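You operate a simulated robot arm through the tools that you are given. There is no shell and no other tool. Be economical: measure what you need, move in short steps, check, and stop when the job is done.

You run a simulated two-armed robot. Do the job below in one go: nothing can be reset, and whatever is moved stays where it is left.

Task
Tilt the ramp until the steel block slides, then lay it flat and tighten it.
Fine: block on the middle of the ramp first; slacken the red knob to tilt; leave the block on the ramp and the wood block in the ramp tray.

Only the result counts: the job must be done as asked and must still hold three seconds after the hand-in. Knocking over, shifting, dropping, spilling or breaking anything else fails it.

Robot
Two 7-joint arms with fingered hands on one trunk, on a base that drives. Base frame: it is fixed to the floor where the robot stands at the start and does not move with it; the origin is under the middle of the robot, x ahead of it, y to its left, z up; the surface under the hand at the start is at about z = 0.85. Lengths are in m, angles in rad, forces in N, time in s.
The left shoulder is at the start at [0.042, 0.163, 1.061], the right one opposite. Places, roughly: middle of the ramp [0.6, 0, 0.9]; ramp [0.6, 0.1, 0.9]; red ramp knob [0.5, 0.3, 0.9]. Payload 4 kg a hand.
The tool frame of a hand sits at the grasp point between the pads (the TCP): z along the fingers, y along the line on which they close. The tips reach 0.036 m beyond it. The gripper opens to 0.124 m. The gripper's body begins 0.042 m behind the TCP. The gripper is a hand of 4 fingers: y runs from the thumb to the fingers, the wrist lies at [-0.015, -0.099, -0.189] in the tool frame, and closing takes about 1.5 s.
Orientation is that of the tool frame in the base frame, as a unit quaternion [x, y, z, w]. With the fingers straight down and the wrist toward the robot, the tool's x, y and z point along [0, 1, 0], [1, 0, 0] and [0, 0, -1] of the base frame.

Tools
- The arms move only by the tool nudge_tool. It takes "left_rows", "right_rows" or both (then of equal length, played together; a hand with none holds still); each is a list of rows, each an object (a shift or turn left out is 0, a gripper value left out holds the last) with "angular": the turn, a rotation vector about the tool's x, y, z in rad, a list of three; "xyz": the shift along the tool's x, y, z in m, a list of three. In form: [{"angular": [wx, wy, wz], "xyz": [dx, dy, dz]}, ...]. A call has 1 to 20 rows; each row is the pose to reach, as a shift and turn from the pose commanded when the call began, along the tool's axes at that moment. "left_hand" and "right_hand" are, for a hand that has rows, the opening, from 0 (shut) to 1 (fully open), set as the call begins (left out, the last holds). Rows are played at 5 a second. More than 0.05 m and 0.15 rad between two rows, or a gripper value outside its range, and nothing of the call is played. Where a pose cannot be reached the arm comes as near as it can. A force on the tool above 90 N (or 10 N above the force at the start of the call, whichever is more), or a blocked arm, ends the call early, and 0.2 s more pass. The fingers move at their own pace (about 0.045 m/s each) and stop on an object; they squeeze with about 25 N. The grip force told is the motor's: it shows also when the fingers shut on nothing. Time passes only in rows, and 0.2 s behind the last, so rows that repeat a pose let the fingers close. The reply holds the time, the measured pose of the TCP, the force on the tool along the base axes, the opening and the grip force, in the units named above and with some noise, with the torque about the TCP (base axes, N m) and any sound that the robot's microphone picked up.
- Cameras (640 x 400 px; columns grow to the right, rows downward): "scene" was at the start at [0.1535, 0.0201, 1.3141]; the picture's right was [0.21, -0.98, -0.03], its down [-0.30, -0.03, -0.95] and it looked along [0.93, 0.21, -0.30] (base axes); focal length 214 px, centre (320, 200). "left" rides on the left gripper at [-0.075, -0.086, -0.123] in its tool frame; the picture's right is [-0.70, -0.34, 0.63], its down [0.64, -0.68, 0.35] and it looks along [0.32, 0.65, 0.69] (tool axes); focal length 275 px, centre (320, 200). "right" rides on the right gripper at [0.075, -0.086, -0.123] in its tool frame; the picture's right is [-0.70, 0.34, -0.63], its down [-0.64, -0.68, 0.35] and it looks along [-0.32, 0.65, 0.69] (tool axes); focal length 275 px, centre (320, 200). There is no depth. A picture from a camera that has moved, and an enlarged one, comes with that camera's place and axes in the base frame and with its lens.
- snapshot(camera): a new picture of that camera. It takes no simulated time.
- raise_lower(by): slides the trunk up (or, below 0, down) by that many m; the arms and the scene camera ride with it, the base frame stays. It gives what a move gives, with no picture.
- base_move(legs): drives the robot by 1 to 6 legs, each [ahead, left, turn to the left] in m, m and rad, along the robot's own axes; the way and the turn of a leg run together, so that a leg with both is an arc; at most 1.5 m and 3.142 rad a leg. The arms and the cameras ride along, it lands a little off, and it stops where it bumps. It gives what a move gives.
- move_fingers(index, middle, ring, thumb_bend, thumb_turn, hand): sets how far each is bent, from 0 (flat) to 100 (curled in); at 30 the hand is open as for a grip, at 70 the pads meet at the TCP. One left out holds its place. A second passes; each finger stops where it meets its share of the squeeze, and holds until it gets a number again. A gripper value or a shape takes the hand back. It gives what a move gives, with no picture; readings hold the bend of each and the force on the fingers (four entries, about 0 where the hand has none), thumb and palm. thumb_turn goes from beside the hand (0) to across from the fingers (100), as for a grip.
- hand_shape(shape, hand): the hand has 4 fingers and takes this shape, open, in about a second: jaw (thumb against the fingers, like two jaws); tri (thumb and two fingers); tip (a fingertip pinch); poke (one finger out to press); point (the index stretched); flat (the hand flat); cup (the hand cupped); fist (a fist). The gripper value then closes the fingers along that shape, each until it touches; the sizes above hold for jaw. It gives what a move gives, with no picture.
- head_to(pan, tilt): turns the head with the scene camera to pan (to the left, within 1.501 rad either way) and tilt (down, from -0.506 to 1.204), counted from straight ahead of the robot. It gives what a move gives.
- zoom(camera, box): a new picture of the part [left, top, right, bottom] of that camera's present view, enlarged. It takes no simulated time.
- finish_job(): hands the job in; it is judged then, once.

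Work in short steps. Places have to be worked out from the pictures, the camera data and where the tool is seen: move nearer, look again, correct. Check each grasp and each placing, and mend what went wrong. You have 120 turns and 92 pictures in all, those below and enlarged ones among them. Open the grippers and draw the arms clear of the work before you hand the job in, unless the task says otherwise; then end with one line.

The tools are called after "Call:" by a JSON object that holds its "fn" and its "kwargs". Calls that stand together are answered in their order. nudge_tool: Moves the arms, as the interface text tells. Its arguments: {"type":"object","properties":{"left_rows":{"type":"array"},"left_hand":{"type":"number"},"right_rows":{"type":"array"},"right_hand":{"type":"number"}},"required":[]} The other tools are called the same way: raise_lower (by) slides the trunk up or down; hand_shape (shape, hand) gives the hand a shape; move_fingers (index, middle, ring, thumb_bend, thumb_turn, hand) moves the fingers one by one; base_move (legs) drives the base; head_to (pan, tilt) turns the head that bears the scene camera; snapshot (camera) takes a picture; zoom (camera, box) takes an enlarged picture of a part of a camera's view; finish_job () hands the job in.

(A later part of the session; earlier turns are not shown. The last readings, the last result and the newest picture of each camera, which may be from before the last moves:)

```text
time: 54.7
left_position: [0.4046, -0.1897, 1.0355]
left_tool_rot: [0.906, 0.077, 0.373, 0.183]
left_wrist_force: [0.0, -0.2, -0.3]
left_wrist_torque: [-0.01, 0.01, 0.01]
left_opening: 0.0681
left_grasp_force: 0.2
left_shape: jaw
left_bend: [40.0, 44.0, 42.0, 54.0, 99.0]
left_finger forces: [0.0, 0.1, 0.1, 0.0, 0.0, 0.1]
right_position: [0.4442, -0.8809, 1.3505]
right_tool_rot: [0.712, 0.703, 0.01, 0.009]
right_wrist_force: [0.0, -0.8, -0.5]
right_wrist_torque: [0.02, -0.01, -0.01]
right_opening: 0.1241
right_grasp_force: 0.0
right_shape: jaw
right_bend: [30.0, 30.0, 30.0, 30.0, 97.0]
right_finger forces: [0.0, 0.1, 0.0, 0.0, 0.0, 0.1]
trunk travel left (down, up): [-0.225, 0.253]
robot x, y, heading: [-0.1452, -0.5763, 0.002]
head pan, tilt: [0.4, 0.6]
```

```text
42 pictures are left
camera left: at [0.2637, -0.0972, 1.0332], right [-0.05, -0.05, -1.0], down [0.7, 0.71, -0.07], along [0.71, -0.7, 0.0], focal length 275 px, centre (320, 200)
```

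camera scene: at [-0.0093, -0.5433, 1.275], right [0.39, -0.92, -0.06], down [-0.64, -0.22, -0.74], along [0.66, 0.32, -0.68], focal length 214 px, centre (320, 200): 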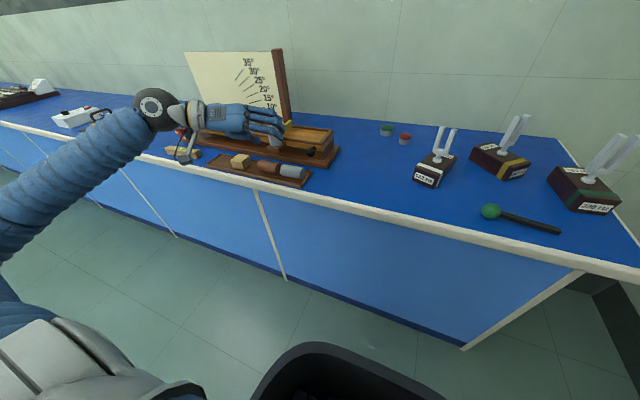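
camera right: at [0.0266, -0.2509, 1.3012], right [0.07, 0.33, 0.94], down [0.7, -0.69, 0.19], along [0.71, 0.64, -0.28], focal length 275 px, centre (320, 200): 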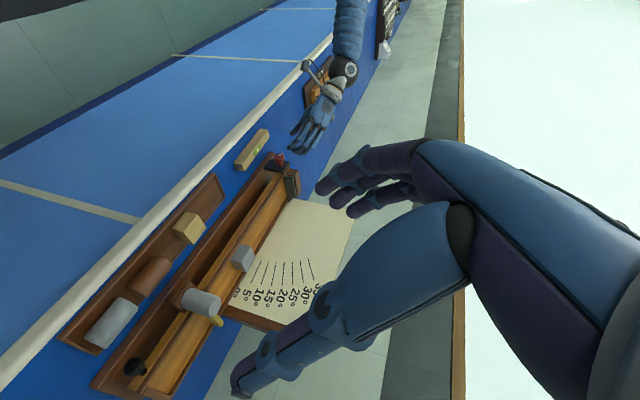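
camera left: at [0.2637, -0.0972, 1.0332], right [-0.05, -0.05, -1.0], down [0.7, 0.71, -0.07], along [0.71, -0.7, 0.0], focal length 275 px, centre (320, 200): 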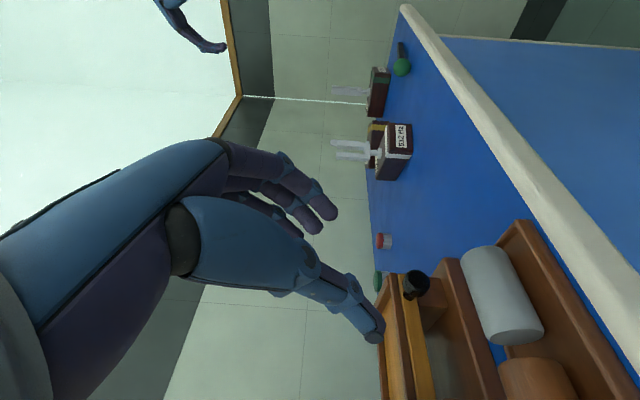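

I zoom both views to fix the handle's position and shape.

Call:
{"fn": "zoom", "kwargs": {"camera": "scene", "box": [260, 110, 360, 200]}}

Call:
{"fn": "zoom", "kwargs": {"camera": "left", "box": [360, 240, 500, 380]}}

```text
4.44 times, centred on (310, 155) of scene
camera zoom: at [-0.0093, -0.5433, 1.275], right [0.39, -0.92, -0.06], down [-0.64, -0.22, -0.74], along [0.66, 0.32, -0.68], focal length 953 px, centre (364, 400)
```

zoom: 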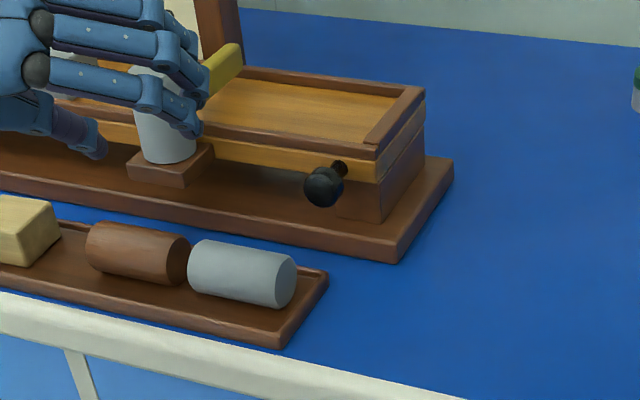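

```text
2.86 times, centred on (430, 310) of left
camera zoom: at [0.2637, -0.0972, 1.0332], right [-0.05, -0.05, -1.0], down [0.7, 0.71, -0.07], along [0.71, -0.7, 0.0], focal length 786 px, centre (6, -114)
```

zoom: 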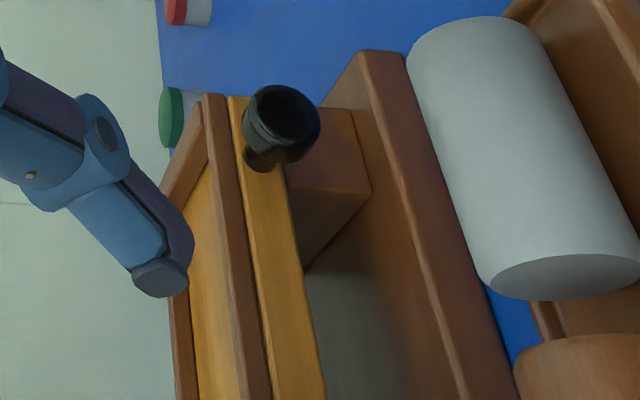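

The handle ball is at ≈ (0.545, -0.256, 0.915), ~30 mm. I rotate the left hand 0.7 rad about x and move to a pre-grasp 7 cm back along the fingers.

Call:
{"fn": "nudge_tool", "kwargs": {"left_rows": [{"xyz": [-0.003, 0.0106, 0.023], "angular": [0.099, 0, 0.099]}, {"xyz": [-0.006, 0.0212, 0.046], "angular": [0.198, 0, 0.198]}, {"xyz": [-0.009, 0.0317, 0.069], "angular": [0.297, 0, 0.297]}, {"xyz": [-0.011, 0.0423, 0.091], "angular": [0.396, 0, 0.396]}, {"xyz": [-0.0139, 0.0529, 0.1143], "angular": [0.495, 0, 0.495]}]}}

Call:
{"fn": "snapshot", "kwargs": {"camera": "left"}}

Call:
{"fn": "zoom", "kwargs": {"camera": "scene", "box": [230, 90, 370, 200]}}

```text
time: 55.9
left_position: [0.4772, -0.2736, 0.972]
left_tool_rot: [0.914, -0.059, 0.377, -0.139]
left_wrist_force: [-0.3, -0.5, 0.3]
left_wrist_torque: [0.0, 0.03, 0.01]
left_opening: 0.068
left_grasp_force: 0.1
left_shape: jaw
left_bend: [40.0, 44.0, 42.0, 54.0, 99.0]
left_finger forces: [0.1, 0.0, 0.0, 0.1, 0.1, 0.0]
right_position: [0.4456, -0.8818, 1.3493]
right_tool_rot: [0.711, 0.703, 0.009, 0.007]
right_wrist_force: [-0.2, -0.6, -0.9]
right_wrist_torque: [0.03, 0.0, -0.03]
right_opening: 0.1241
right_grasp_force: 0.0
right_shape: jaw
right_bend: [30.0, 30.0, 30.0, 30.0, 97.0]
right_finger forces: [0.0, 0.0, 0.0, 0.1, 0.0, 0.0]
trunk travel left (down, up): [-0.225, 0.253]
robot x, y, heading: [-0.1488, -0.5816, 0.002]
head pan, tilt: [0.4, 0.6]
```

```text
39 pictures are left
camera left: at [0.3366, -0.2025, 1.0292], right [-0.05, 0.6, -0.8], down [0.7, 0.59, 0.4], along [0.71, -0.54, -0.45], focal length 275 px, centre (320, 200)
```

left: 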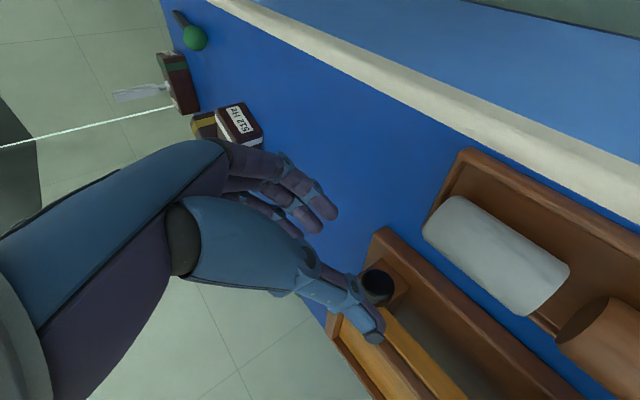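

```text
3.64 times, centred on (300, 145) of scene
camera zoom: at [-0.0085, -0.5452, 1.2749], right [0.39, -0.92, -0.06], down [-0.64, -0.22, -0.74], along [0.66, 0.32, -0.67], focal length 780 px, centre (393, 400)
```

zoom: 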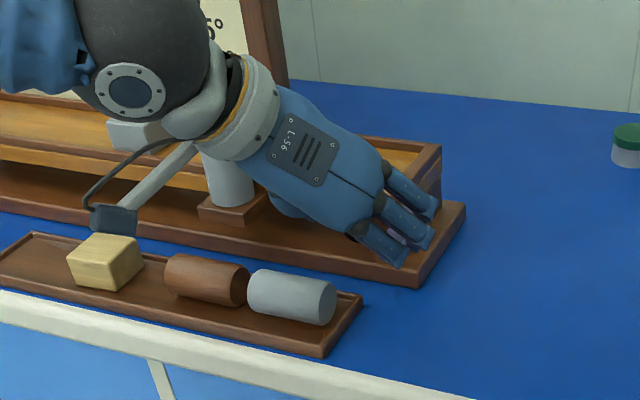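

Aligned. Advance 6.5 cm onto the handle.

Call:
{"fn": "nudge_tool", "kwargs": {"left_rows": [{"xyz": [0, 0, 0.025]}, {"xyz": [0, 0, 0.045]}, {"xyz": [0, 0, 0.057]}, {"xyz": [0, 0, 0.065]}]}}

Call:
{"fn": "nudge_tool", "kwargs": {"left_hand": 0, "left_rows": [{"xyz": [0, 0, 0]}, {"xyz": [0, 0, 0]}, {"xyz": [0, 0, 0]}, {"xyz": [0, 0, 0]}, {"xyz": [0, 0, 0]}, {"xyz": [0, 0, 0]}, {"xyz": [0, 0, 0]}]}}

Call:
{"fn": "zoom", "kwargs": {"camera": "left", "box": [220, 160, 480, 400]}}

```text
time: 56.9
left_position: [0.5209, -0.2589, 0.9274]
left_tool_rot: [0.914, -0.057, 0.376, -0.138]
left_wrist_force: [-0.4, -0.6, 0.8]
left_wrist_torque: [-0.01, 0.0, -0.01]
left_opening: 0.0678
left_grasp_force: 0.1
left_shape: jaw
left_bend: [40.0, 44.0, 42.0, 54.0, 99.0]
left_finger forces: [0.1, 0.0, 0.1, 0.0, 0.1, 0.0]
right_position: [0.4431, -0.881, 1.3479]
right_tool_rot: [0.711, 0.703, 0.009, 0.008]
right_wrist_force: [-0.1, 0.5, 0.9]
right_wrist_torque: [0.01, 0.0, 0.0]
right_opening: 0.1239
right_grasp_force: 0.0
right_shape: jaw
right_bend: [30.0, 30.0, 30.0, 30.0, 97.0]
right_finger forces: [0.0, 0.0, 0.1, 0.1, 0.1, 0.1]
trunk travel left (down, up): [-0.225, 0.253]
robot x, y, heading: [-0.1477, -0.58, 0.003]
head pan, tilt: [0.4, 0.6]
```

```text
time: 58.5
left_position: [0.5192, -0.2593, 0.9267]
left_tool_rot: [0.915, -0.058, 0.376, -0.138]
left_wrist_force: [-6.1, 4.2, -3.4]
left_wrist_torque: [0.08, 0.2, 0.03]
left_opening: 0.0108
left_grasp_force: 25.0
left_shape: jaw
left_bend: [70.0, 64.0, 68.0, 65.0, 100.0]
left_finger forces: [0.0, 7.8, 4.7, 0.0, 21.5, 0.2]
right_position: [0.4443, -0.8806, 1.3497]
right_tool_rot: [0.711, 0.703, 0.01, 0.008]
right_wrist_force: [0.1, -0.9, 0.7]
right_wrist_torque: [0.0, 0.0, 0.02]
right_opening: 0.124
right_grasp_force: 0.0
right_shape: jaw
right_bend: [30.0, 30.0, 30.0, 30.0, 97.0]
right_finger forces: [0.1, 0.1, 0.1, 0.0, 0.0, 0.0]
trunk travel left (down, up): [-0.225, 0.253]
robot x, y, heading: [-0.1433, -0.5761, 0.001]
head pan, tilt: [0.4, 0.6]
```

```text
1.67 times, centred on (350, 280) of left
camera zoom: at [0.3802, -0.1868, 0.9853], right [-0.05, 0.6, -0.8], down [0.7, 0.59, 0.4], along [0.71, -0.54, -0.45], focal length 459 px, centre (270, 67)
```

zoom: 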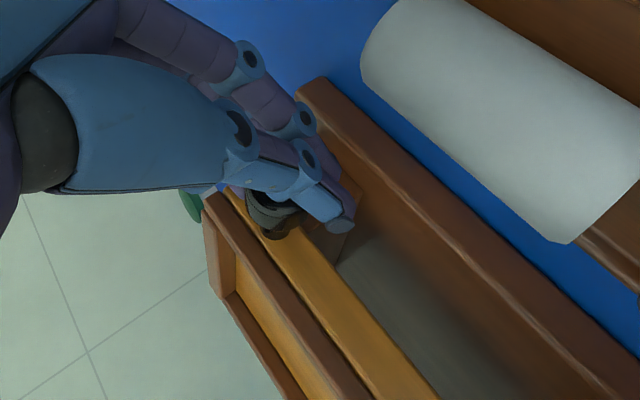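

The pinch is on the ball's front cap (being pushed back 6 N). I open, go 12 mm forward and 5 mm up, and close again.

Call:
{"fn": "nudge_tool", "kwargs": {"left_hand": 0.5, "left_rows": [{"xyz": [0, 0, 0]}, {"xyz": [0, 0, 0]}, {"xyz": [0, 0, 0]}, {"xyz": [0, 0, 0]}, {"xyz": [0.006, -0.001, 0.002]}, {"xyz": [0.012, -0.0015, 0.005]}]}}

Call:
{"fn": "nudge_tool", "kwargs": {"left_hand": 0, "left_rows": [{"xyz": [0, 0, 0]}, {"xyz": [0, 0, 0]}, {"xyz": [0, 0, 0]}, {"xyz": [0, 0, 0]}, {"xyz": [0, 0, 0]}, {"xyz": [0, 0, 0]}, {"xyz": [0, 0, 0]}]}}

Call:
{"fn": "zoom", "kwargs": {"camera": "left", "box": [220, 160, 480, 400]}}

```text
time: 59.9
left_position: [0.5326, -0.2595, 0.9322]
left_tool_rot: [0.914, -0.058, 0.376, -0.139]
left_wrist_force: [0.8, 0.9, 0.3]
left_wrist_torque: [0.0, 0.01, -0.01]
left_opening: 0.0617
left_grasp_force: 0.0
left_shape: jaw
left_bend: [42.0, 46.0, 44.0, 56.0, 100.0]
left_finger forces: [0.0, 0.0, 0.0, 0.1, 0.1, 0.0]
right_position: [0.4444, -0.8804, 1.3494]
right_tool_rot: [0.711, 0.703, 0.009, 0.008]
right_wrist_force: [-0.8, -0.2, -0.8]
right_wrist_torque: [0.02, 0.03, 0.01]
right_opening: 0.1241
right_grasp_force: 0.1
right_shape: jaw
right_bend: [30.0, 30.0, 30.0, 30.0, 97.0]
right_finger forces: [0.1, 0.0, 0.1, 0.1, 0.0, 0.0]
trunk travel left (down, up): [-0.225, 0.253]
robot x, y, heading: [-0.1472, -0.5791, 0.003]
head pan, tilt: [0.4, 0.6]
```

```text
time: 61.5
left_position: [0.5323, -0.2587, 0.9337]
left_tool_rot: [0.914, -0.058, 0.376, -0.139]
left_wrist_force: [-2.0, 4.7, 1.4]
left_wrist_torque: [-0.02, 0.16, -0.28]
left_opening: 0.0266
left_grasp_force: 24.7
left_shape: jaw
left_bend: [66.0, 68.0, 51.0, 59.0, 100.0]
left_finger forces: [12.0, 7.6, 2.9, 0.0, 27.6, 0.0]
right_position: [0.4432, -0.8801, 1.3503]
right_tool_rot: [0.712, 0.702, 0.009, 0.009]
right_wrist_force: [0.2, 0.2, -0.1]
right_wrist_torque: [0.03, 0.02, -0.01]
right_opening: 0.1241
right_grasp_force: 0.0
right_shape: jaw
right_bend: [30.0, 30.0, 30.0, 30.0, 97.0]
right_finger forces: [0.1, 0.0, 0.1, 0.0, 0.0, 0.1]
trunk travel left (down, up): [-0.225, 0.253]
robot x, y, heading: [-0.1437, -0.5799, 0.003]
head pan, tilt: [0.4, 0.6]
```

```text
1.67 times, centred on (350, 280) of left
camera zoom: at [0.3927, -0.1874, 0.9911], right [-0.05, 0.6, -0.8], down [0.7, 0.59, 0.4], along [0.71, -0.54, -0.45], focal length 459 px, centre (270, 67)
```

zoom: 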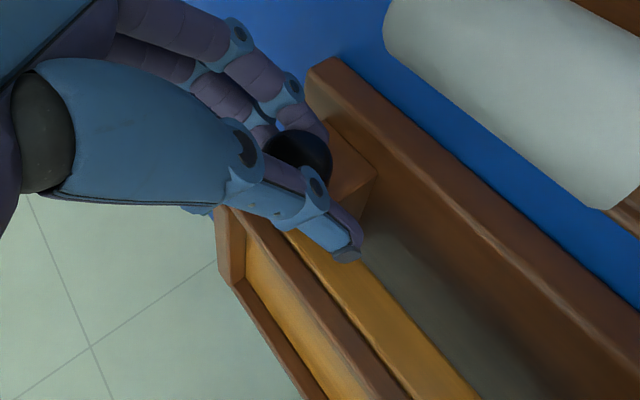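

The fingers now hold the ball and hook behind its neck. I make a first small 3° lift along the arc about the hinge and watch the force.

Call:
{"fn": "nudge_tool", "kwargs": {"left_rows": [{"xyz": [0.005, -0.0025, -0.005], "angular": [-0.0088, 0, -0.0088]}, {"xyz": [0.01, -0.005, -0.01], "angular": [-0.0177, 0, -0.0177]}, {"xyz": [0.015, -0.0077, -0.015], "angular": [-0.0265, 0, -0.0265]}, {"xyz": [0.0199, -0.0104, -0.0199], "angular": [-0.0354, 0, -0.0354]}]}}

Call:
{"fn": "zoom", "kwargs": {"camera": "scene", "box": [180, 40, 340, 180]}}

```text
time: 62.5
left_position: [0.5319, -0.2571, 0.9641]
left_tool_rot: [0.918, -0.048, 0.377, -0.115]
left_wrist_force: [-1.0, 4.4, -4.5]
left_wrist_torque: [-0.04, 0.16, -0.33]
left_opening: 0.0261
left_grasp_force: 25.1
left_shape: jaw
left_bend: [66.0, 68.0, 51.0, 59.0, 100.0]
left_finger forces: [13.1, 8.0, 3.5, 0.0, 25.4, 0.0]
right_position: [0.4444, -0.8801, 1.3494]
right_tool_rot: [0.711, 0.703, 0.009, 0.007]
right_wrist_force: [0.4, -0.4, 0.0]
right_wrist_torque: [0.01, 0.0, 0.04]
right_opening: 0.1241
right_grasp_force: 0.1
right_shape: jaw
right_bend: [30.0, 30.0, 30.0, 30.0, 97.0]
right_finger forces: [0.0, 0.0, 0.1, 0.1, 0.0, 0.0]
trunk travel left (down, up): [-0.225, 0.253]
robot x, y, heading: [-0.1489, -0.5783, 0.005]
head pan, tilt: [0.4, 0.6]
```

```text
2.86 times, centred on (260, 110) of scene
camera zoom: at [-0.0092, -0.5426, 1.275], right [0.39, -0.92, -0.06], down [-0.64, -0.22, -0.74], along [0.66, 0.32, -0.68], focal length 613 px, centre (491, 457)
```

zoom: 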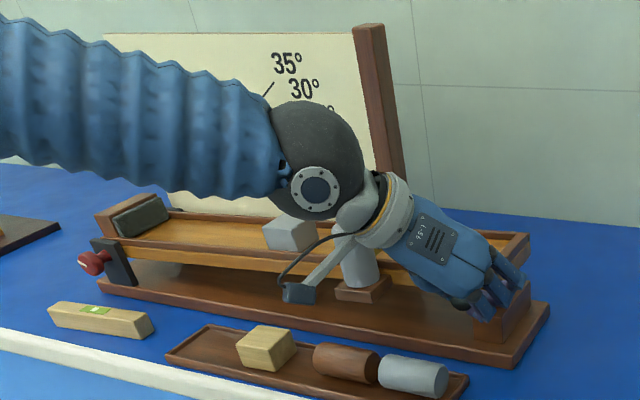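

The ramp end rises with only ~4 N, so the knob is slack enough. Continue to about 10°.

Call:
{"fn": "nudge_tool", "kwargs": {"left_rows": [{"xyz": [0.01, -0.0051, -0.01], "angular": [-0.0177, 0, -0.0177]}, {"xyz": [0.0199, -0.0104, -0.0199], "angular": [-0.0354, 0, -0.0354]}, {"xyz": [0.0297, -0.0162, -0.0297], "angular": [-0.053, 0, -0.053]}, {"xyz": [0.0394, -0.0222, -0.0394], "angular": [-0.0707, 0, -0.0707]}, {"xyz": [0.0489, -0.0286, -0.0489], "angular": [-0.0884, 0, -0.0884]}]}}

Call:
{"fn": "zoom", "kwargs": {"camera": "scene", "box": [180, 40, 340, 180]}}

```text
time: 63.7
left_position: [0.5318, -0.2478, 1.0363]
left_tool_rot: [0.923, -0.025, 0.381, -0.058]
left_wrist_force: [-3.6, 3.2, -1.9]
left_wrist_torque: [-0.06, 0.17, -0.33]
left_opening: 0.0247
left_grasp_force: 25.4
left_shape: jaw
left_bend: [66.0, 68.0, 51.0, 59.0, 100.0]
left_finger forces: [13.9, 8.9, 3.5, 0.1, 26.3, 0.0]
right_position: [0.4443, -0.8799, 1.3497]
right_tool_rot: [0.712, 0.702, 0.009, 0.008]
right_wrist_force: [-0.4, -0.5, -0.8]
right_wrist_torque: [-0.02, 0.02, 0.0]
right_opening: 0.1242
right_grasp_force: 0.0
right_shape: jaw
right_bend: [30.0, 30.0, 30.0, 30.0, 97.0]
right_finger forces: [0.1, 0.0, 0.0, 0.1, 0.0, 0.0]
trunk travel left (down, up): [-0.225, 0.253]
robot x, y, heading: [-0.143, -0.578, 0.001]
head pan, tilt: [0.4, 0.6]
```

```text
2.86 times, centred on (260, 110) of scene
camera zoom: at [-0.0095, -0.5429, 1.2751], right [0.39, -0.92, -0.06], down [-0.64, -0.22, -0.74], along [0.66, 0.32, -0.67], focal length 613 px, centre (491, 457)
```

zoom: 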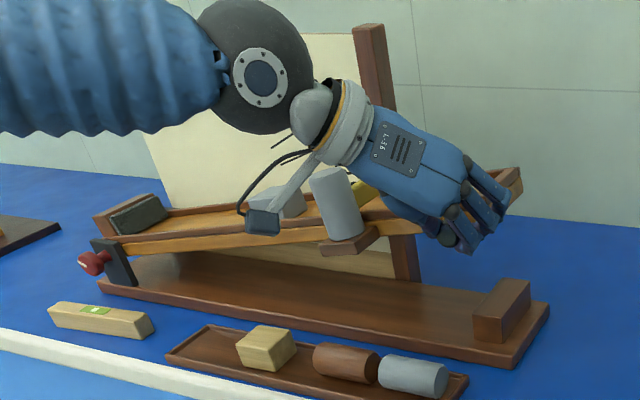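

At ~10°, the block hasn't moved; the post rides with the ramp. Continue by another ~5.7° with the same local motion.

Call:
{"fn": "nudge_tool", "kwargs": {"left_rows": [{"xyz": [0.01, -0.0051, -0.01], "angular": [-0.0177, 0, -0.0177]}, {"xyz": [0.0199, -0.0104, -0.0199], "angular": [-0.0354, 0, -0.0354]}, {"xyz": [0.0297, -0.0162, -0.0297], "angular": [-0.053, 0, -0.053]}, {"xyz": [0.0394, -0.0222, -0.0394], "angular": [-0.0707, 0, -0.0707]}]}}

Call:
{"fn": "zoom", "kwargs": {"camera": "scene", "box": [180, 40, 340, 180]}}

```text
time: 64.7
left_position: [0.532, -0.231, 1.0957]
left_tool_rot: [0.925, -0.005, 0.381, -0.012]
left_wrist_force: [-9.7, 0.7, -1.0]
left_wrist_torque: [-0.11, 0.22, -0.45]
left_opening: 0.0238
left_grasp_force: 25.2
left_shape: jaw
left_bend: [66.0, 67.0, 50.0, 60.0, 100.0]
left_finger forces: [15.2, 9.3, 3.7, 0.0, 27.5, 0.0]
right_position: [0.4431, -0.8807, 1.3498]
right_tool_rot: [0.711, 0.703, 0.008, 0.008]
right_wrist_force: [-0.6, 0.5, -0.3]
right_wrist_torque: [0.0, 0.03, -0.04]
right_opening: 0.1242
right_grasp_force: 0.1
right_shape: jaw
right_bend: [30.0, 30.0, 30.0, 30.0, 97.0]
right_finger forces: [0.0, 0.0, 0.0, 0.0, 0.1, 0.0]
trunk travel left (down, up): [-0.225, 0.253]
robot x, y, heading: [-0.1483, -0.5757, 0.007]
head pan, tilt: [0.4, 0.6]
```

```text
2.86 times, centred on (260, 110) of scene
camera zoom: at [-0.0102, -0.5432, 1.2752], right [0.39, -0.92, -0.06], down [-0.64, -0.22, -0.74], along [0.66, 0.32, -0.67], focal length 613 px, centre (491, 457)
```

zoom: 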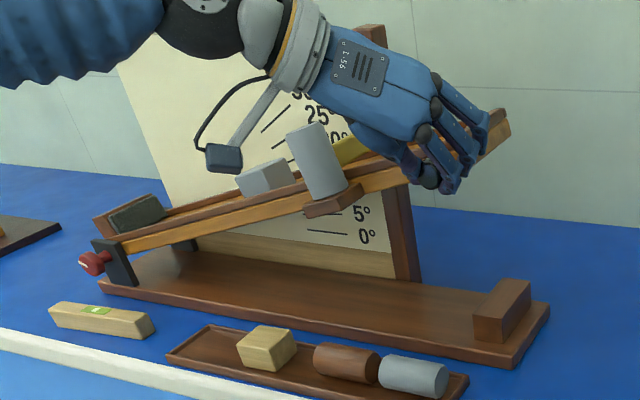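

At ~16°, block still in place. A little relief backward in x, and 3° more.

Call:
{"fn": "nudge_tool", "kwargs": {"left_rows": [{"xyz": [0.008, -0.0051, -0.012], "angular": [-0.0177, 0, -0.0177]}, {"xyz": [0.017, -0.0104, -0.0228], "angular": [-0.0354, 0, -0.0354]}, {"xyz": [0.017, -0.0104, -0.0228], "angular": [-0.0354, 0, -0.0354]}]}}

Call:
{"fn": "zoom", "kwargs": {"camera": "scene", "box": [180, 40, 340, 180]}}

```text
time: 65.5
left_position: [0.5309, -0.2215, 1.1228]
left_tool_rot: [0.925, 0.005, 0.381, 0.01]
left_wrist_force: [12.8, 3.2, -4.2]
left_wrist_torque: [-0.14, -0.14, -0.19]
left_opening: 0.0237
left_grasp_force: 25.0
left_shape: jaw
left_bend: [66.0, 67.0, 71.0, 60.0, 100.0]
left_finger forces: [13.2, 11.3, 0.0, 0.0, 19.8, 0.0]
right_position: [0.4463, -0.8805, 1.35]
right_tool_rot: [0.712, 0.702, 0.009, 0.007]
right_wrist_force: [-0.1, 0.7, -0.6]
right_wrist_torque: [0.01, 0.02, 0.02]
right_opening: 0.1239
right_grasp_force: 0.0
right_shape: jaw
right_bend: [30.0, 30.0, 30.0, 30.0, 97.0]
right_finger forces: [0.0, 0.1, 0.0, 0.1, 0.0, 0.0]
trunk travel left (down, up): [-0.225, 0.253]
robot x, y, heading: [-0.1474, -0.5761, -0.002]
head pan, tilt: [0.4, 0.6]
```

```text
2.86 times, centred on (260, 110) of scene
camera zoom: at [-0.0077, -0.5429, 1.2748], right [0.39, -0.92, -0.06], down [-0.64, -0.22, -0.73], along [0.66, 0.32, -0.68], focal length 613 px, centre (491, 457)
```

zoom: 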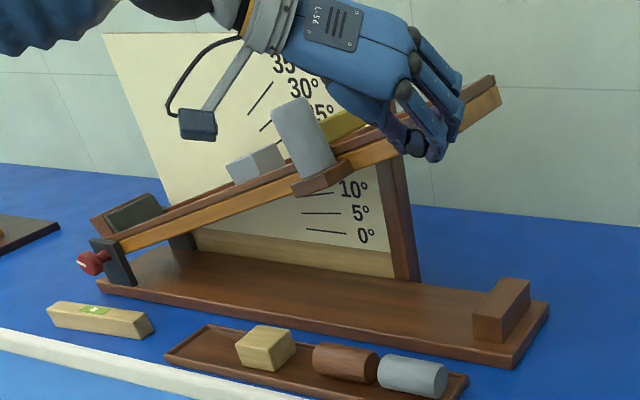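

~19°; block not sliding yet. The ring finger slipped below the ball but index, middle and thumb hold. I ease 2 mm forward and lift 3° more.

Call:
{"fn": "nudge_tool", "kwargs": {"left_rows": [{"xyz": [0.0114, -0.0051, -0.0086], "angular": [-0.0177, 0, -0.0177]}, {"xyz": [0.0214, -0.0104, -0.0184], "angular": [-0.0354, 0, -0.0354]}, {"xyz": [0.0214, -0.0104, -0.0184], "angular": [-0.0354, 0, -0.0354]}]}}

Call:
{"fn": "zoom", "kwargs": {"camera": "scene", "box": [180, 40, 340, 180]}}

```text
time: 66.3
left_position: [0.5316, -0.211, 1.1515]
left_tool_rot: [0.924, 0.015, 0.38, 0.035]
left_wrist_force: [1.2, 1.4, -3.4]
left_wrist_torque: [-0.11, 0.01, -0.2]
left_opening: 0.0233
left_grasp_force: 25.0
left_shape: jaw
left_bend: [66.0, 67.0, 70.0, 60.0, 100.0]
left_finger forces: [15.0, 10.0, 0.0, 0.0, 23.6, 0.0]
right_position: [0.4454, -0.8794, 1.3494]
right_tool_rot: [0.711, 0.703, 0.008, 0.007]
right_wrist_force: [-0.4, -0.2, -0.8]
right_wrist_torque: [-0.05, 0.05, -0.03]
right_opening: 0.1241
right_grasp_force: 0.1
right_shape: jaw
right_bend: [30.0, 30.0, 30.0, 30.0, 97.0]
right_finger forces: [0.0, 0.1, 0.1, 0.1, 0.0, 0.0]
trunk travel left (down, up): [-0.225, 0.253]
robot x, y, heading: [-0.1483, -0.5754, 0.005]
head pan, tilt: [0.4, 0.6]
```

```text
2.86 times, centred on (260, 110) of scene
camera zoom: at [-0.0092, -0.543, 1.275], right [0.39, -0.92, -0.06], down [-0.64, -0.22, -0.74], along [0.66, 0.32, -0.68], focal length 613 px, centre (491, 457)
```

zoom: 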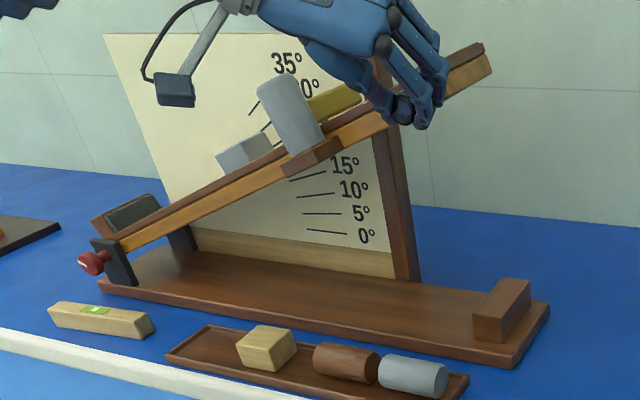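

~21.5°, block apparently still. Another 3°.

Call:
{"fn": "nudge_tool", "kwargs": {"left_rows": [{"xyz": [0.01, -0.0051, -0.01], "angular": [-0.0177, 0, -0.0177]}, {"xyz": [0.0199, -0.0104, -0.0199], "angular": [-0.0354, 0, -0.0354]}, {"xyz": [0.0199, -0.0104, -0.0199], "angular": [-0.0354, 0, -0.0354]}]}}

Call:
{"fn": "zoom", "kwargs": {"camera": "scene", "box": [180, 40, 340, 180]}}

```text
time: 67.1
left_position: [0.5315, -0.1981, 1.18]
left_tool_rot: [0.923, 0.024, 0.381, 0.057]
left_wrist_force: [-1.0, 3.7, -3.2]
left_wrist_torque: [-0.08, 0.03, -0.15]
left_opening: 0.023
left_grasp_force: 25.3
left_shape: jaw
left_bend: [66.0, 67.0, 70.0, 60.0, 100.0]
left_finger forces: [14.8, 9.9, 0.0, 0.0, 25.2, 0.1]
right_position: [0.4441, -0.8796, 1.3502]
right_tool_rot: [0.711, 0.703, 0.009, 0.008]
right_wrist_force: [0.0, 0.0, -0.6]
right_wrist_torque: [-0.02, 0.0, 0.03]
right_opening: 0.124
right_grasp_force: 0.0
right_shape: jaw
right_bend: [30.0, 30.0, 30.0, 30.0, 97.0]
right_finger forces: [0.1, 0.1, 0.0, 0.1, 0.0, 0.0]
trunk travel left (down, up): [-0.225, 0.253]
robot x, y, heading: [-0.1495, -0.5798, 0.007]
head pan, tilt: [0.4, 0.6]
```

```text
2.86 times, centred on (260, 110) of scene
camera zoom: at [-0.0092, -0.5428, 1.275], right [0.39, -0.92, -0.06], down [-0.64, -0.22, -0.74], along [0.66, 0.32, -0.68], focal length 613 px, centre (491, 457)
```

zoom: 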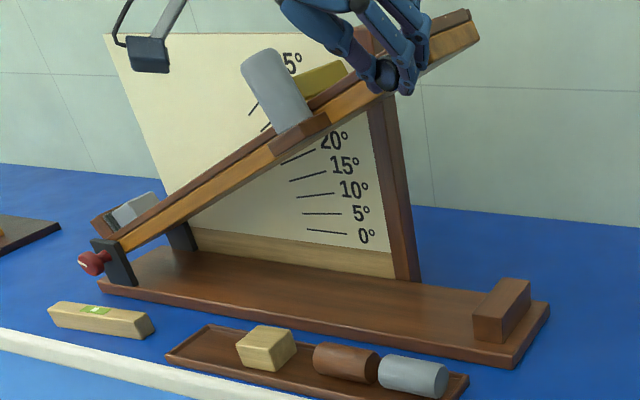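

The block has slid down to the stop. Now lower the ramp along the same arc, first by 0.2 rad.

Call:
{"fn": "nudge_tool", "kwargs": {"left_rows": [{"xyz": [-0.01, 0.0047, 0.01], "angular": [0.0177, 0, 0.0177]}, {"xyz": [-0.0202, 0.009, 0.0202], "angular": [0.0354, 0, 0.0354]}, {"xyz": [-0.0304, 0.0129, 0.0304], "angular": [0.053, 0, 0.053]}, {"xyz": [-0.0407, 0.0166, 0.0407], "angular": [0.0707, 0, 0.0707]}, {"xyz": [-0.051, 0.0197, 0.051], "angular": [0.0884, 0, 0.0884]}, {"xyz": [-0.0614, 0.0226, 0.0614], "angular": [0.1061, 0, 0.1061]}, {"xyz": [-0.0718, 0.025, 0.0718], "angular": [0.1237, 0, 0.1237]}, {"xyz": [-0.0823, 0.0273, 0.0823], "angular": [0.1414, 0, 0.1414]}]}}

Call:
{"fn": "zoom", "kwargs": {"camera": "scene", "box": [180, 40, 340, 180]}}

```text
time: 68.9
left_position: [0.5303, -0.2405, 1.0669]
left_tool_rot: [0.924, -0.014, 0.38, -0.035]
left_wrist_force: [-2.5, 2.5, 1.1]
left_wrist_torque: [-0.05, 0.08, -0.14]
left_opening: 0.0231
left_grasp_force: 24.8
left_shape: jaw
left_bend: [66.0, 67.0, 70.0, 60.0, 100.0]
left_finger forces: [14.4, 10.3, 0.1, 0.0, 27.0, 0.1]
right_position: [0.4433, -0.8812, 1.3489]
right_tool_rot: [0.712, 0.702, 0.009, 0.008]
right_wrist_force: [0.4, 0.6, -0.4]
right_wrist_torque: [-0.02, 0.02, 0.0]
right_opening: 0.1238
right_grasp_force: 0.0
right_shape: jaw
right_bend: [30.0, 30.0, 30.0, 30.0, 97.0]
right_finger forces: [0.1, 0.1, 0.0, 0.0, 0.0, 0.0]
trunk travel left (down, up): [-0.225, 0.253]
robot x, y, heading: [-0.15, -0.5736, 0.002]
head pan, tilt: [0.4, 0.6]
```

```text
2.86 times, centred on (260, 110) of scene
camera zoom: at [-0.0094, -0.543, 1.275], right [0.39, -0.92, -0.06], down [-0.64, -0.22, -0.74], along [0.66, 0.32, -0.67], focal length 613 px, centre (491, 457)
```

zoom: 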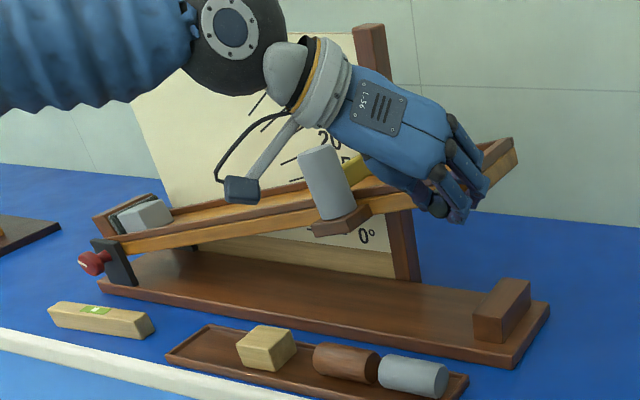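

Lower the next 0.2 rad, to about 1.4°.

Call:
{"fn": "nudge_tool", "kwargs": {"left_rows": [{"xyz": [-0.01, 0.0047, 0.01], "angular": [0.0177, 0, 0.0177]}, {"xyz": [-0.0202, 0.009, 0.0202], "angular": [0.0354, 0, 0.0354]}, {"xyz": [-0.0304, 0.0129, 0.0304], "angular": [0.053, 0, 0.053]}, {"xyz": [-0.0407, 0.0166, 0.0407], "angular": [0.0707, 0, 0.0707]}, {"xyz": [-0.051, 0.0197, 0.051], "angular": [0.0884, 0, 0.0884]}, {"xyz": [-0.0614, 0.0226, 0.0614], "angular": [0.1061, 0, 0.1061]}, {"xyz": [-0.0718, 0.025, 0.0718], "angular": [0.1237, 0, 0.1237]}, {"xyz": [-0.0823, 0.0273, 0.0823], "angular": [0.1414, 0, 0.1414]}]}}

Call:
{"fn": "nudge_tool", "kwargs": {"left_rows": [{"xyz": [-0.004, 0.0019, 0.004], "angular": [0.007, 0, 0.007]}, {"xyz": [-0.008, 0.0038, 0.008], "angular": [0.0141, 0, 0.0141]}, {"xyz": [-0.01, 0.0047, 0.01], "angular": [0.0177, 0, 0.0177]}]}}

Call:
{"fn": "zoom", "kwargs": {"camera": "scene", "box": [180, 40, 340, 180]}}

```text
time: 70.7
left_position: [0.5321, -0.2571, 0.9491]
left_tool_rot: [0.916, -0.052, 0.377, -0.127]
left_wrist_force: [1.6, 10.1, 1.4]
left_wrist_torque: [0.05, 0.03, -0.03]
left_opening: 0.0233
left_grasp_force: 25.0
left_shape: jaw
left_bend: [66.0, 68.0, 70.0, 60.0, 100.0]
left_finger forces: [14.0, 10.0, 0.0, 0.0, 29.6, 0.0]
right_position: [0.4446, -0.8795, 1.3501]
right_tool_rot: [0.711, 0.703, 0.008, 0.008]
right_wrist_force: [-0.1, -0.3, 0.0]
right_wrist_torque: [0.0, -0.02, -0.03]
right_opening: 0.124
right_grasp_force: 0.0
right_shape: jaw
right_bend: [30.0, 30.0, 30.0, 30.0, 97.0]
right_finger forces: [0.0, 0.0, 0.1, 0.0, 0.0, 0.0]
trunk travel left (down, up): [-0.225, 0.253]
robot x, y, heading: [-0.1445, -0.5778, 0.004]
head pan, tilt: [0.4, 0.6]
```

```text
time: 71.5
left_position: [0.53, -0.2593, 0.9333]
left_tool_rot: [0.914, -0.057, 0.376, -0.138]
left_wrist_force: [1.9, 11.3, 8.6]
left_wrist_torque: [0.17, -0.1, 0.09]
left_opening: 0.0234
left_grasp_force: 24.7
left_shape: jaw
left_bend: [67.0, 68.0, 70.0, 60.0, 100.0]
left_finger forces: [12.3, 10.8, 0.0, 0.0, 35.4, 0.0]
right_position: [0.4446, -0.8804, 1.3506]
right_tool_rot: [0.711, 0.703, 0.01, 0.008]
right_wrist_force: [-0.1, 0.0, -0.1]
right_wrist_torque: [0.02, -0.01, -0.02]
right_opening: 0.1239
right_grasp_force: 0.0
right_shape: jaw
right_bend: [30.0, 30.0, 30.0, 30.0, 97.0]
right_finger forces: [0.1, 0.1, 0.0, 0.0, 0.0, 0.0]
trunk travel left (down, up): [-0.225, 0.253]
robot x, y, heading: [-0.1463, -0.5774, 0.003]
head pan, tilt: [0.4, 0.6]
```

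```text
2.86 times, centred on (260, 110) of scene
camera zoom: at [-0.0096, -0.5427, 1.2752], right [0.39, -0.92, -0.06], down [-0.64, -0.22, -0.74], along [0.66, 0.32, -0.67], focal length 613 px, centre (491, 457)
```

zoom: 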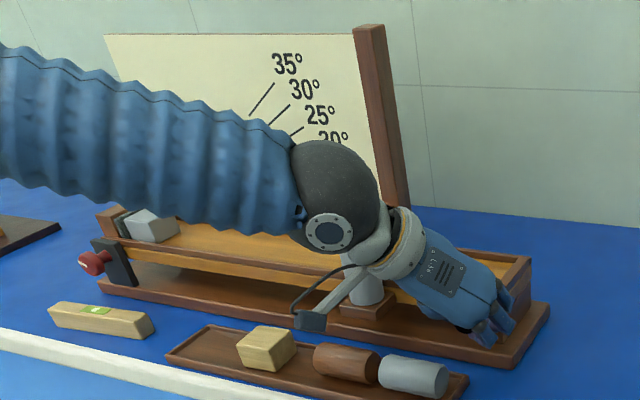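

Back at the start height with the support pushing up 8.6 N. I press 3 mm further to seat it, then open and withdraw by the entry path.

Call:
{"fn": "nudge_tool", "kwargs": {"left_rows": [{"xyz": [-0.002, 0.0009, 0.002]}, {"xyz": [-0.002, 0.0009, 0.002]}]}}

Call:
{"fn": "nudge_tool", "kwargs": {"left_hand": 0.5, "left_rows": [{"xyz": [0, 0, 0]}, {"xyz": [0, 0, 0]}, {"xyz": [0, 0, 0]}, {"xyz": [0, 0, 0]}, {"xyz": [-0.006, 0.001, -0.004]}, {"xyz": [-0.012, 0.0015, -0.008]}, {"xyz": [-0.012, 0.0015, -0.03]}, {"xyz": [-0.012, 0.0015, -0.06]}, {"xyz": [-0.012, 0.0015, -0.1]}]}}

Call:
{"fn": "snapshot", "kwargs": {"camera": "left"}}

Call:
{"fn": "zoom", "kwargs": {"camera": "scene", "box": [180, 40, 340, 180]}}

```text
time: 72.1
left_position: [0.5308, -0.2592, 0.9322]
left_tool_rot: [0.914, -0.057, 0.377, -0.139]
left_wrist_force: [4.5, 10.1, 17.6]
left_wrist_torque: [0.13, -0.32, 0.08]
left_opening: 0.0233
left_grasp_force: 25.2
left_shape: jaw
left_bend: [67.0, 69.0, 70.0, 60.0, 100.0]
left_finger forces: [9.6, 11.7, 0.0, 0.0, 38.4, 0.1]
right_position: [0.4436, -0.8809, 1.351]
right_tool_rot: [0.712, 0.703, 0.009, 0.008]
right_wrist_force: [-0.6, 0.1, -0.6]
right_wrist_torque: [0.01, 0.01, 0.02]
right_opening: 0.1241
right_grasp_force: 0.1
right_shape: jaw
right_bend: [30.0, 30.0, 30.0, 30.0, 97.0]
right_finger forces: [0.1, 0.1, 0.0, 0.1, 0.0, 0.0]
trunk travel left (down, up): [-0.225, 0.253]
robot x, y, heading: [-0.1462, -0.5791, 0.0]
head pan, tilt: [0.4, 0.6]
```

```text
time: 74.1
left_position: [0.4512, -0.2808, 0.9909]
left_tool_rot: [0.914, -0.059, 0.377, -0.139]
left_wrist_force: [-1.0, 0.2, 0.1]
left_wrist_torque: [0.01, 0.03, -0.04]
left_opening: 0.0616
left_grasp_force: 0.1
left_shape: jaw
left_bend: [42.0, 46.0, 44.0, 56.0, 100.0]
left_finger forces: [0.0, 0.0, 0.1, 0.0, 0.0, 0.0]
right_position: [0.4423, -0.8817, 1.35]
right_tool_rot: [0.712, 0.702, 0.009, 0.008]
right_wrist_force: [0.1, 0.1, 0.1]
right_wrist_torque: [0.05, -0.01, -0.02]
right_opening: 0.1239
right_grasp_force: 0.0
right_shape: jaw
right_bend: [30.0, 30.0, 30.0, 30.0, 97.0]
right_finger forces: [0.0, 0.1, 0.1, 0.0, 0.0, 0.0]
trunk travel left (down, up): [-0.225, 0.253]
robot x, y, heading: [-0.1471, -0.5765, -0.001]
head pan, tilt: [0.4, 0.6]
```

```text
27 pictures are left
camera left: at [0.3114, -0.2092, 1.0489], right [-0.05, 0.6, -0.8], down [0.7, 0.59, 0.4], along [0.71, -0.54, -0.45], focal length 275 px, centre (320, 200)
```

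left: 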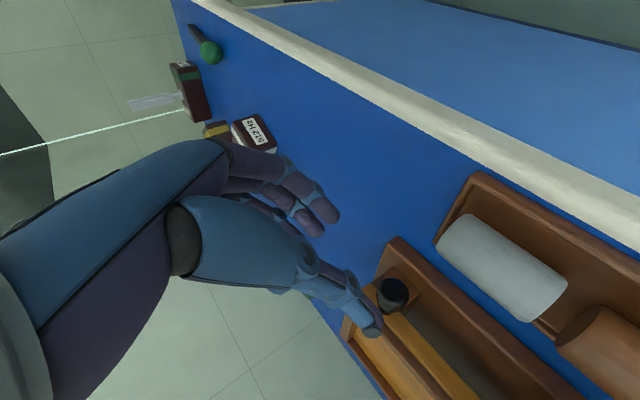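

```text
2.86 times, centred on (260, 110) of scene
camera zoom: at [-0.0106, -0.5436, 1.2753], right [0.39, -0.92, -0.06], down [-0.64, -0.22, -0.74], along [0.66, 0.32, -0.67], focal length 613 px, centre (491, 457)
```

zoom: 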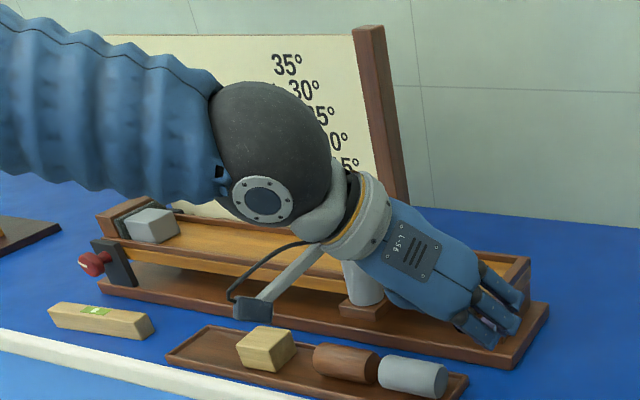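

Ramp flat on its support, block at the stop. Drive left 0.58 m back to the knob.

Call:
{"fn": "base_move", "kwargs": {"legs": [[0, 0.578, 0]]}}

Call:
{"fn": "head_to", "kwargs": {"pan": 0.3, "tilt": 0.6}}

Call:
{"fn": "zoom", "kwargs": {"camera": "scene", "box": [180, 60, 440, 220]}}

Call:
{"fn": "snapshot", "kwargs": {"camera": "left"}}

```text
time: 77.4
left_position: [0.4545, 0.2935, 0.9904]
left_tool_rot: [0.914, -0.061, 0.377, -0.137]
left_wrist_force: [0.5, -0.1, -0.3]
left_wrist_torque: [0.0, -0.03, 0.0]
left_opening: 0.0618
left_grasp_force: 0.0
left_shape: jaw
left_bend: [42.0, 46.0, 44.0, 56.0, 100.0]
left_finger forces: [0.0, 0.0, 0.1, 0.0, 0.1, 0.0]
right_position: [0.4427, -0.3059, 1.3488]
right_tool_rot: [0.714, 0.7, 0.008, 0.008]
right_wrist_force: [0.1, 1.2, 0.0]
right_wrist_torque: [-0.03, 0.01, 0.02]
right_opening: 0.1238
right_grasp_force: 0.0
right_shape: jaw
right_bend: [30.0, 30.0, 30.0, 30.0, 97.0]
right_finger forces: [0.0, 0.0, 0.0, 0.0, 0.0, 0.1]
trunk travel left (down, up): [-0.225, 0.253]
robot x, y, heading: [-0.1456, 0.0015, -0.008]
head pan, tilt: [0.4, 0.6]
```

```text
time: 78.1
left_position: [0.4543, 0.293, 0.9898]
left_tool_rot: [0.914, -0.062, 0.377, -0.137]
left_wrist_force: [-0.5, -0.1, -0.1]
left_wrist_torque: [0.03, -0.04, -0.01]
left_opening: 0.0616
left_grasp_force: 0.2
left_shape: jaw
left_bend: [42.0, 46.0, 44.0, 56.0, 100.0]
left_finger forces: [0.1, 0.0, 0.1, 0.0, 0.0, 0.1]
right_position: [0.4423, -0.3063, 1.3497]
right_tool_rot: [0.714, 0.7, 0.009, 0.008]
right_wrist_force: [0.8, 0.7, 0.9]
right_wrist_torque: [0.02, 0.02, 0.02]
right_opening: 0.1242
right_grasp_force: 0.0
right_shape: jaw
right_bend: [30.0, 30.0, 30.0, 30.0, 97.0]
right_finger forces: [0.0, 0.0, 0.0, 0.0, 0.0, 0.0]
trunk travel left (down, up): [-0.225, 0.253]
robot x, y, heading: [-0.1449, -0.0008, -0.005]
head pan, tilt: [0.3, 0.6]
```

```text
2.46 times, centred on (310, 140) of scene
camera zoom: at [-0.0058, 0.0254, 1.2746], right [0.29, -0.96, -0.05], down [-0.66, -0.16, -0.73], along [0.69, 0.24, -0.68], focal length 528 px, centre (345, 348)
```

zoom: 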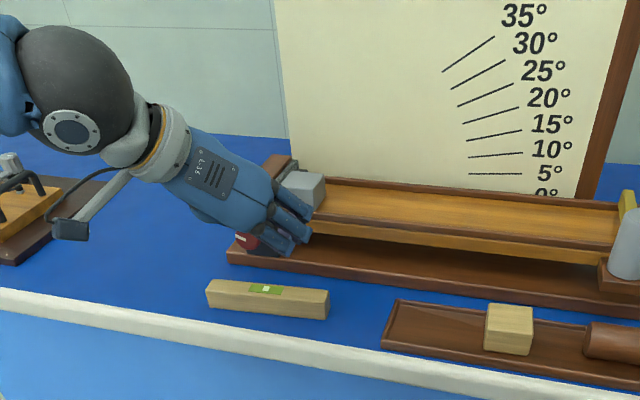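

```text
24 pictures are left
camera left: at [0.3158, 0.3658, 1.048], right [-0.04, 0.6, -0.8], down [0.71, 0.58, 0.4], along [0.71, -0.55, -0.45], focal length 275 px, centre (320, 200)
```

left: 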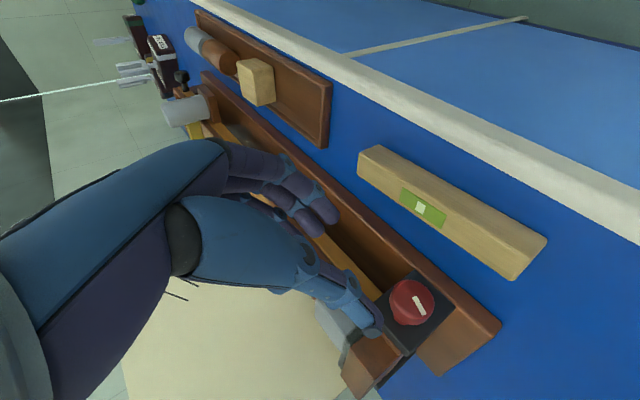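

I return to the earlier pre-grasp at the left-leaning angle, for a clockwise stroke.

Call:
{"fn": "nudge_tool", "kwargs": {"left_hand": 0.55, "left_rows": [{"xyz": [-0.0041, -0.0137, 0.0051], "angular": [-0.099, 0, -0.099]}, {"xyz": [-0.0083, -0.0273, 0.0102], "angular": [-0.198, 0, -0.198]}, {"xyz": [-0.0124, -0.041, 0.0153], "angular": [-0.297, 0, -0.297]}, {"xyz": [-0.0166, -0.0546, 0.0204], "angular": [-0.396, 0, -0.396]}, {"xyz": [-0.0207, -0.0683, 0.0255], "angular": [-0.495, 0, -0.495]}]}}

Call:
{"fn": "snapshot", "kwargs": {"camera": "left"}}

```text
time: 79.3
left_position: [0.4595, 0.3685, 0.9784]
left_tool_rot: [0.906, 0.073, 0.373, 0.186]
left_wrist_force: [0.1, -0.1, -0.1]
left_wrist_torque: [-0.03, 0.02, 0.01]
left_opening: 0.068
left_grasp_force: 0.1
left_shape: jaw
left_bend: [40.0, 44.0, 42.0, 54.0, 99.0]
left_finger forces: [0.0, 0.0, 0.1, 0.0, 0.0, 0.0]
right_position: [0.4429, -0.3057, 1.3495]
right_tool_rot: [0.714, 0.7, 0.009, 0.009]
right_wrist_force: [-1.3, 0.8, 1.1]
right_wrist_torque: [-0.01, 0.0, 0.01]
right_opening: 0.124
right_grasp_force: 0.1
right_shape: jaw
right_bend: [30.0, 30.0, 30.0, 30.0, 97.0]
right_finger forces: [0.1, 0.0, 0.1, 0.0, 0.0, 0.0]
trunk travel left (down, up): [-0.225, 0.253]
robot x, y, heading: [-0.1466, 0.0001, -0.006]
head pan, tilt: [0.3, 0.6]
```

```text
23 pictures are left
camera left: at [0.3203, 0.462, 0.9756], right [-0.05, -0.06, -1.0], down [0.71, 0.7, -0.07], along [0.71, -0.71, 0.01], focal length 275 px, centre (320, 200)
```

left: 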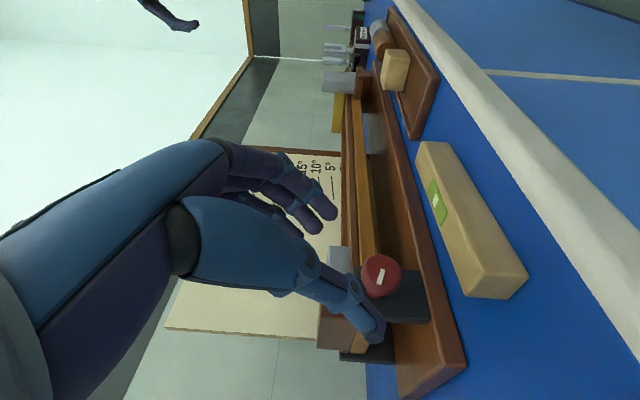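

Same as before; advance 7.8 cm and grip.

Call:
{"fn": "nudge_tool", "kwargs": {"left_rows": [{"xyz": [0, 0, 0.03]}, {"xyz": [0, 0, 0.055]}, {"xyz": [0, 0, 0.07]}, {"xyz": [-0.0008, 0.0007, 0.078]}]}}

Call:
{"fn": "nudge_tool", "kwargs": {"left_hand": 0, "left_rows": [{"xyz": [0, 0, 0]}, {"xyz": [0, 0, 0]}, {"xyz": [0, 0, 0]}, {"xyz": [0, 0, 0]}, {"xyz": [0, 0, 0]}, {"xyz": [0, 0, 0]}]}}

```text
time: 80.3
left_position: [0.514, 0.3459, 0.9276]
left_tool_rot: [0.907, 0.073, 0.372, 0.184]
left_wrist_force: [0.2, 0.3, -0.2]
left_wrist_torque: [-0.01, -0.02, -0.04]
left_opening: 0.0682
left_grasp_force: 0.0
left_shape: jaw
left_bend: [40.0, 44.0, 42.0, 54.0, 99.0]
left_finger forces: [0.0, 0.0, 0.0, 0.0, 0.0, 0.0]
right_position: [0.4419, -0.3066, 1.3497]
right_tool_rot: [0.714, 0.7, 0.008, 0.008]
right_wrist_force: [0.4, 1.0, -0.1]
right_wrist_torque: [-0.02, 0.0, 0.0]
right_opening: 0.1239
right_grasp_force: 0.0
right_shape: jaw
right_bend: [30.0, 30.0, 30.0, 30.0, 97.0]
right_finger forces: [0.0, 0.0, 0.0, 0.0, 0.0, 0.2]
trunk travel left (down, up): [-0.225, 0.253]
robot x, y, heading: [-0.1437, -0.0001, -0.005]
head pan, tilt: [0.3, 0.6]
```

```text
time: 81.7
left_position: [0.5139, 0.3455, 0.9264]
left_tool_rot: [0.907, 0.073, 0.372, 0.184]
left_wrist_force: [-1.5, 3.2, -5.1]
left_wrist_torque: [0.04, 0.05, -0.1]
left_opening: 0.0274
left_grasp_force: 25.5
left_shape: jaw
left_bend: [59.0, 56.0, 63.0, 63.0, 100.0]
left_finger forces: [11.4, 7.0, 3.0, 0.0, 26.6, 0.1]
right_position: [0.4428, -0.307, 1.351]
right_tool_rot: [0.714, 0.7, 0.009, 0.007]
right_wrist_force: [-1.1, -0.3, -0.2]
right_wrist_torque: [0.01, -0.01, 0.01]
right_opening: 0.124
right_grasp_force: 0.1
right_shape: jaw
right_bend: [30.0, 30.0, 30.0, 30.0, 97.0]
right_finger forces: [0.1, 0.1, 0.1, 0.1, 0.1, 0.0]
trunk travel left (down, up): [-0.225, 0.253]
robot x, y, heading: [-0.1468, 0.0013, -0.005]
head pan, tilt: [0.3, 0.6]
```

Gripped. Tightening stroke: 1.2 rad clockwise about the knob axis.

Call:
{"fn": "nudge_tool", "kwargs": {"left_rows": [{"xyz": [0.0001, 0.0017, -0.0001], "angular": [0.0943, 0, 0.0943]}, {"xyz": [0.0002, 0.0033, -0.0002], "angular": [0.1886, 0, 0.1886]}, {"xyz": [0, 0.005, 0], "angular": [0.2829, 0, 0.2829]}, {"xyz": [-0.0004, 0.0066, 0.0004], "angular": [0.3772, 0, 0.3772]}, {"xyz": [-0.0008, 0.0082, 0.0008], "angular": [0.4715, 0, 0.4715]}, {"xyz": [-0.0015, 0.0096, 0.0015], "angular": [0.5658, 0, 0.5658]}, {"xyz": [-0.0022, 0.011, 0.0022], "angular": [0.66, 0, 0.66]}, {"xyz": [-0.0031, 0.0121, 0.0031], "angular": [0.7544, 0, 0.7544]}, {"xyz": [-0.0041, 0.0131, 0.0041], "angular": [0.8487, 0, 0.8487]}]}}

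Call:
{"fn": "snapshot", "kwargs": {"camera": "left"}}

```text
time: 83.7
left_position: [0.5137, 0.3308, 0.9289]
left_tool_rot: [0.851, -0.152, 0.352, -0.36]
left_wrist_force: [4.5, 14.0, 16.9]
left_wrist_torque: [0.19, -0.36, 0.17]
left_opening: 0.0281
left_grasp_force: 24.9
left_shape: jaw
left_bend: [62.0, 58.0, 65.0, 63.0, 100.0]
left_finger forces: [8.3, 8.0, 0.1, 0.1, 32.4, 0.1]
right_position: [0.4422, -0.3092, 1.3505]
right_tool_rot: [0.713, 0.701, 0.009, 0.008]
right_wrist_force: [-0.1, -0.6, -0.1]
right_wrist_torque: [0.02, 0.03, -0.03]
right_opening: 0.1239
right_grasp_force: 0.1
right_shape: jaw
right_bend: [30.0, 30.0, 30.0, 30.0, 97.0]
right_finger forces: [0.1, 0.0, 0.0, 0.1, 0.0, 0.1]
trunk travel left (down, up): [-0.225, 0.253]
robot x, y, heading: [-0.1477, 0.0016, 0.0]
head pan, tilt: [0.3, 0.6]
```

```text
22 pictures are left
camera left: at [0.3735, 0.3668, 1.0133], right [-0.04, 0.91, -0.41], down [0.7, 0.32, 0.64], along [0.71, -0.26, -0.65], focal length 275 px, centre (320, 200)
```

left: 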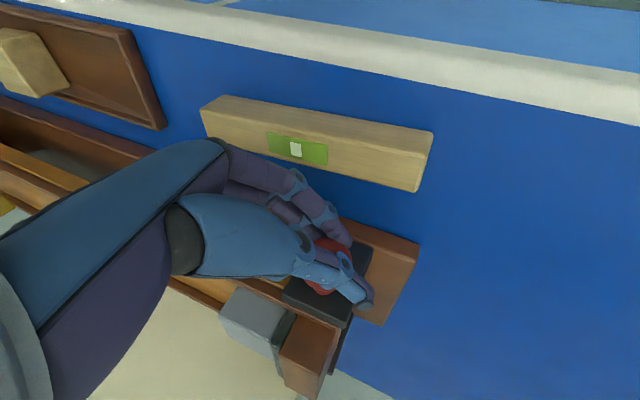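

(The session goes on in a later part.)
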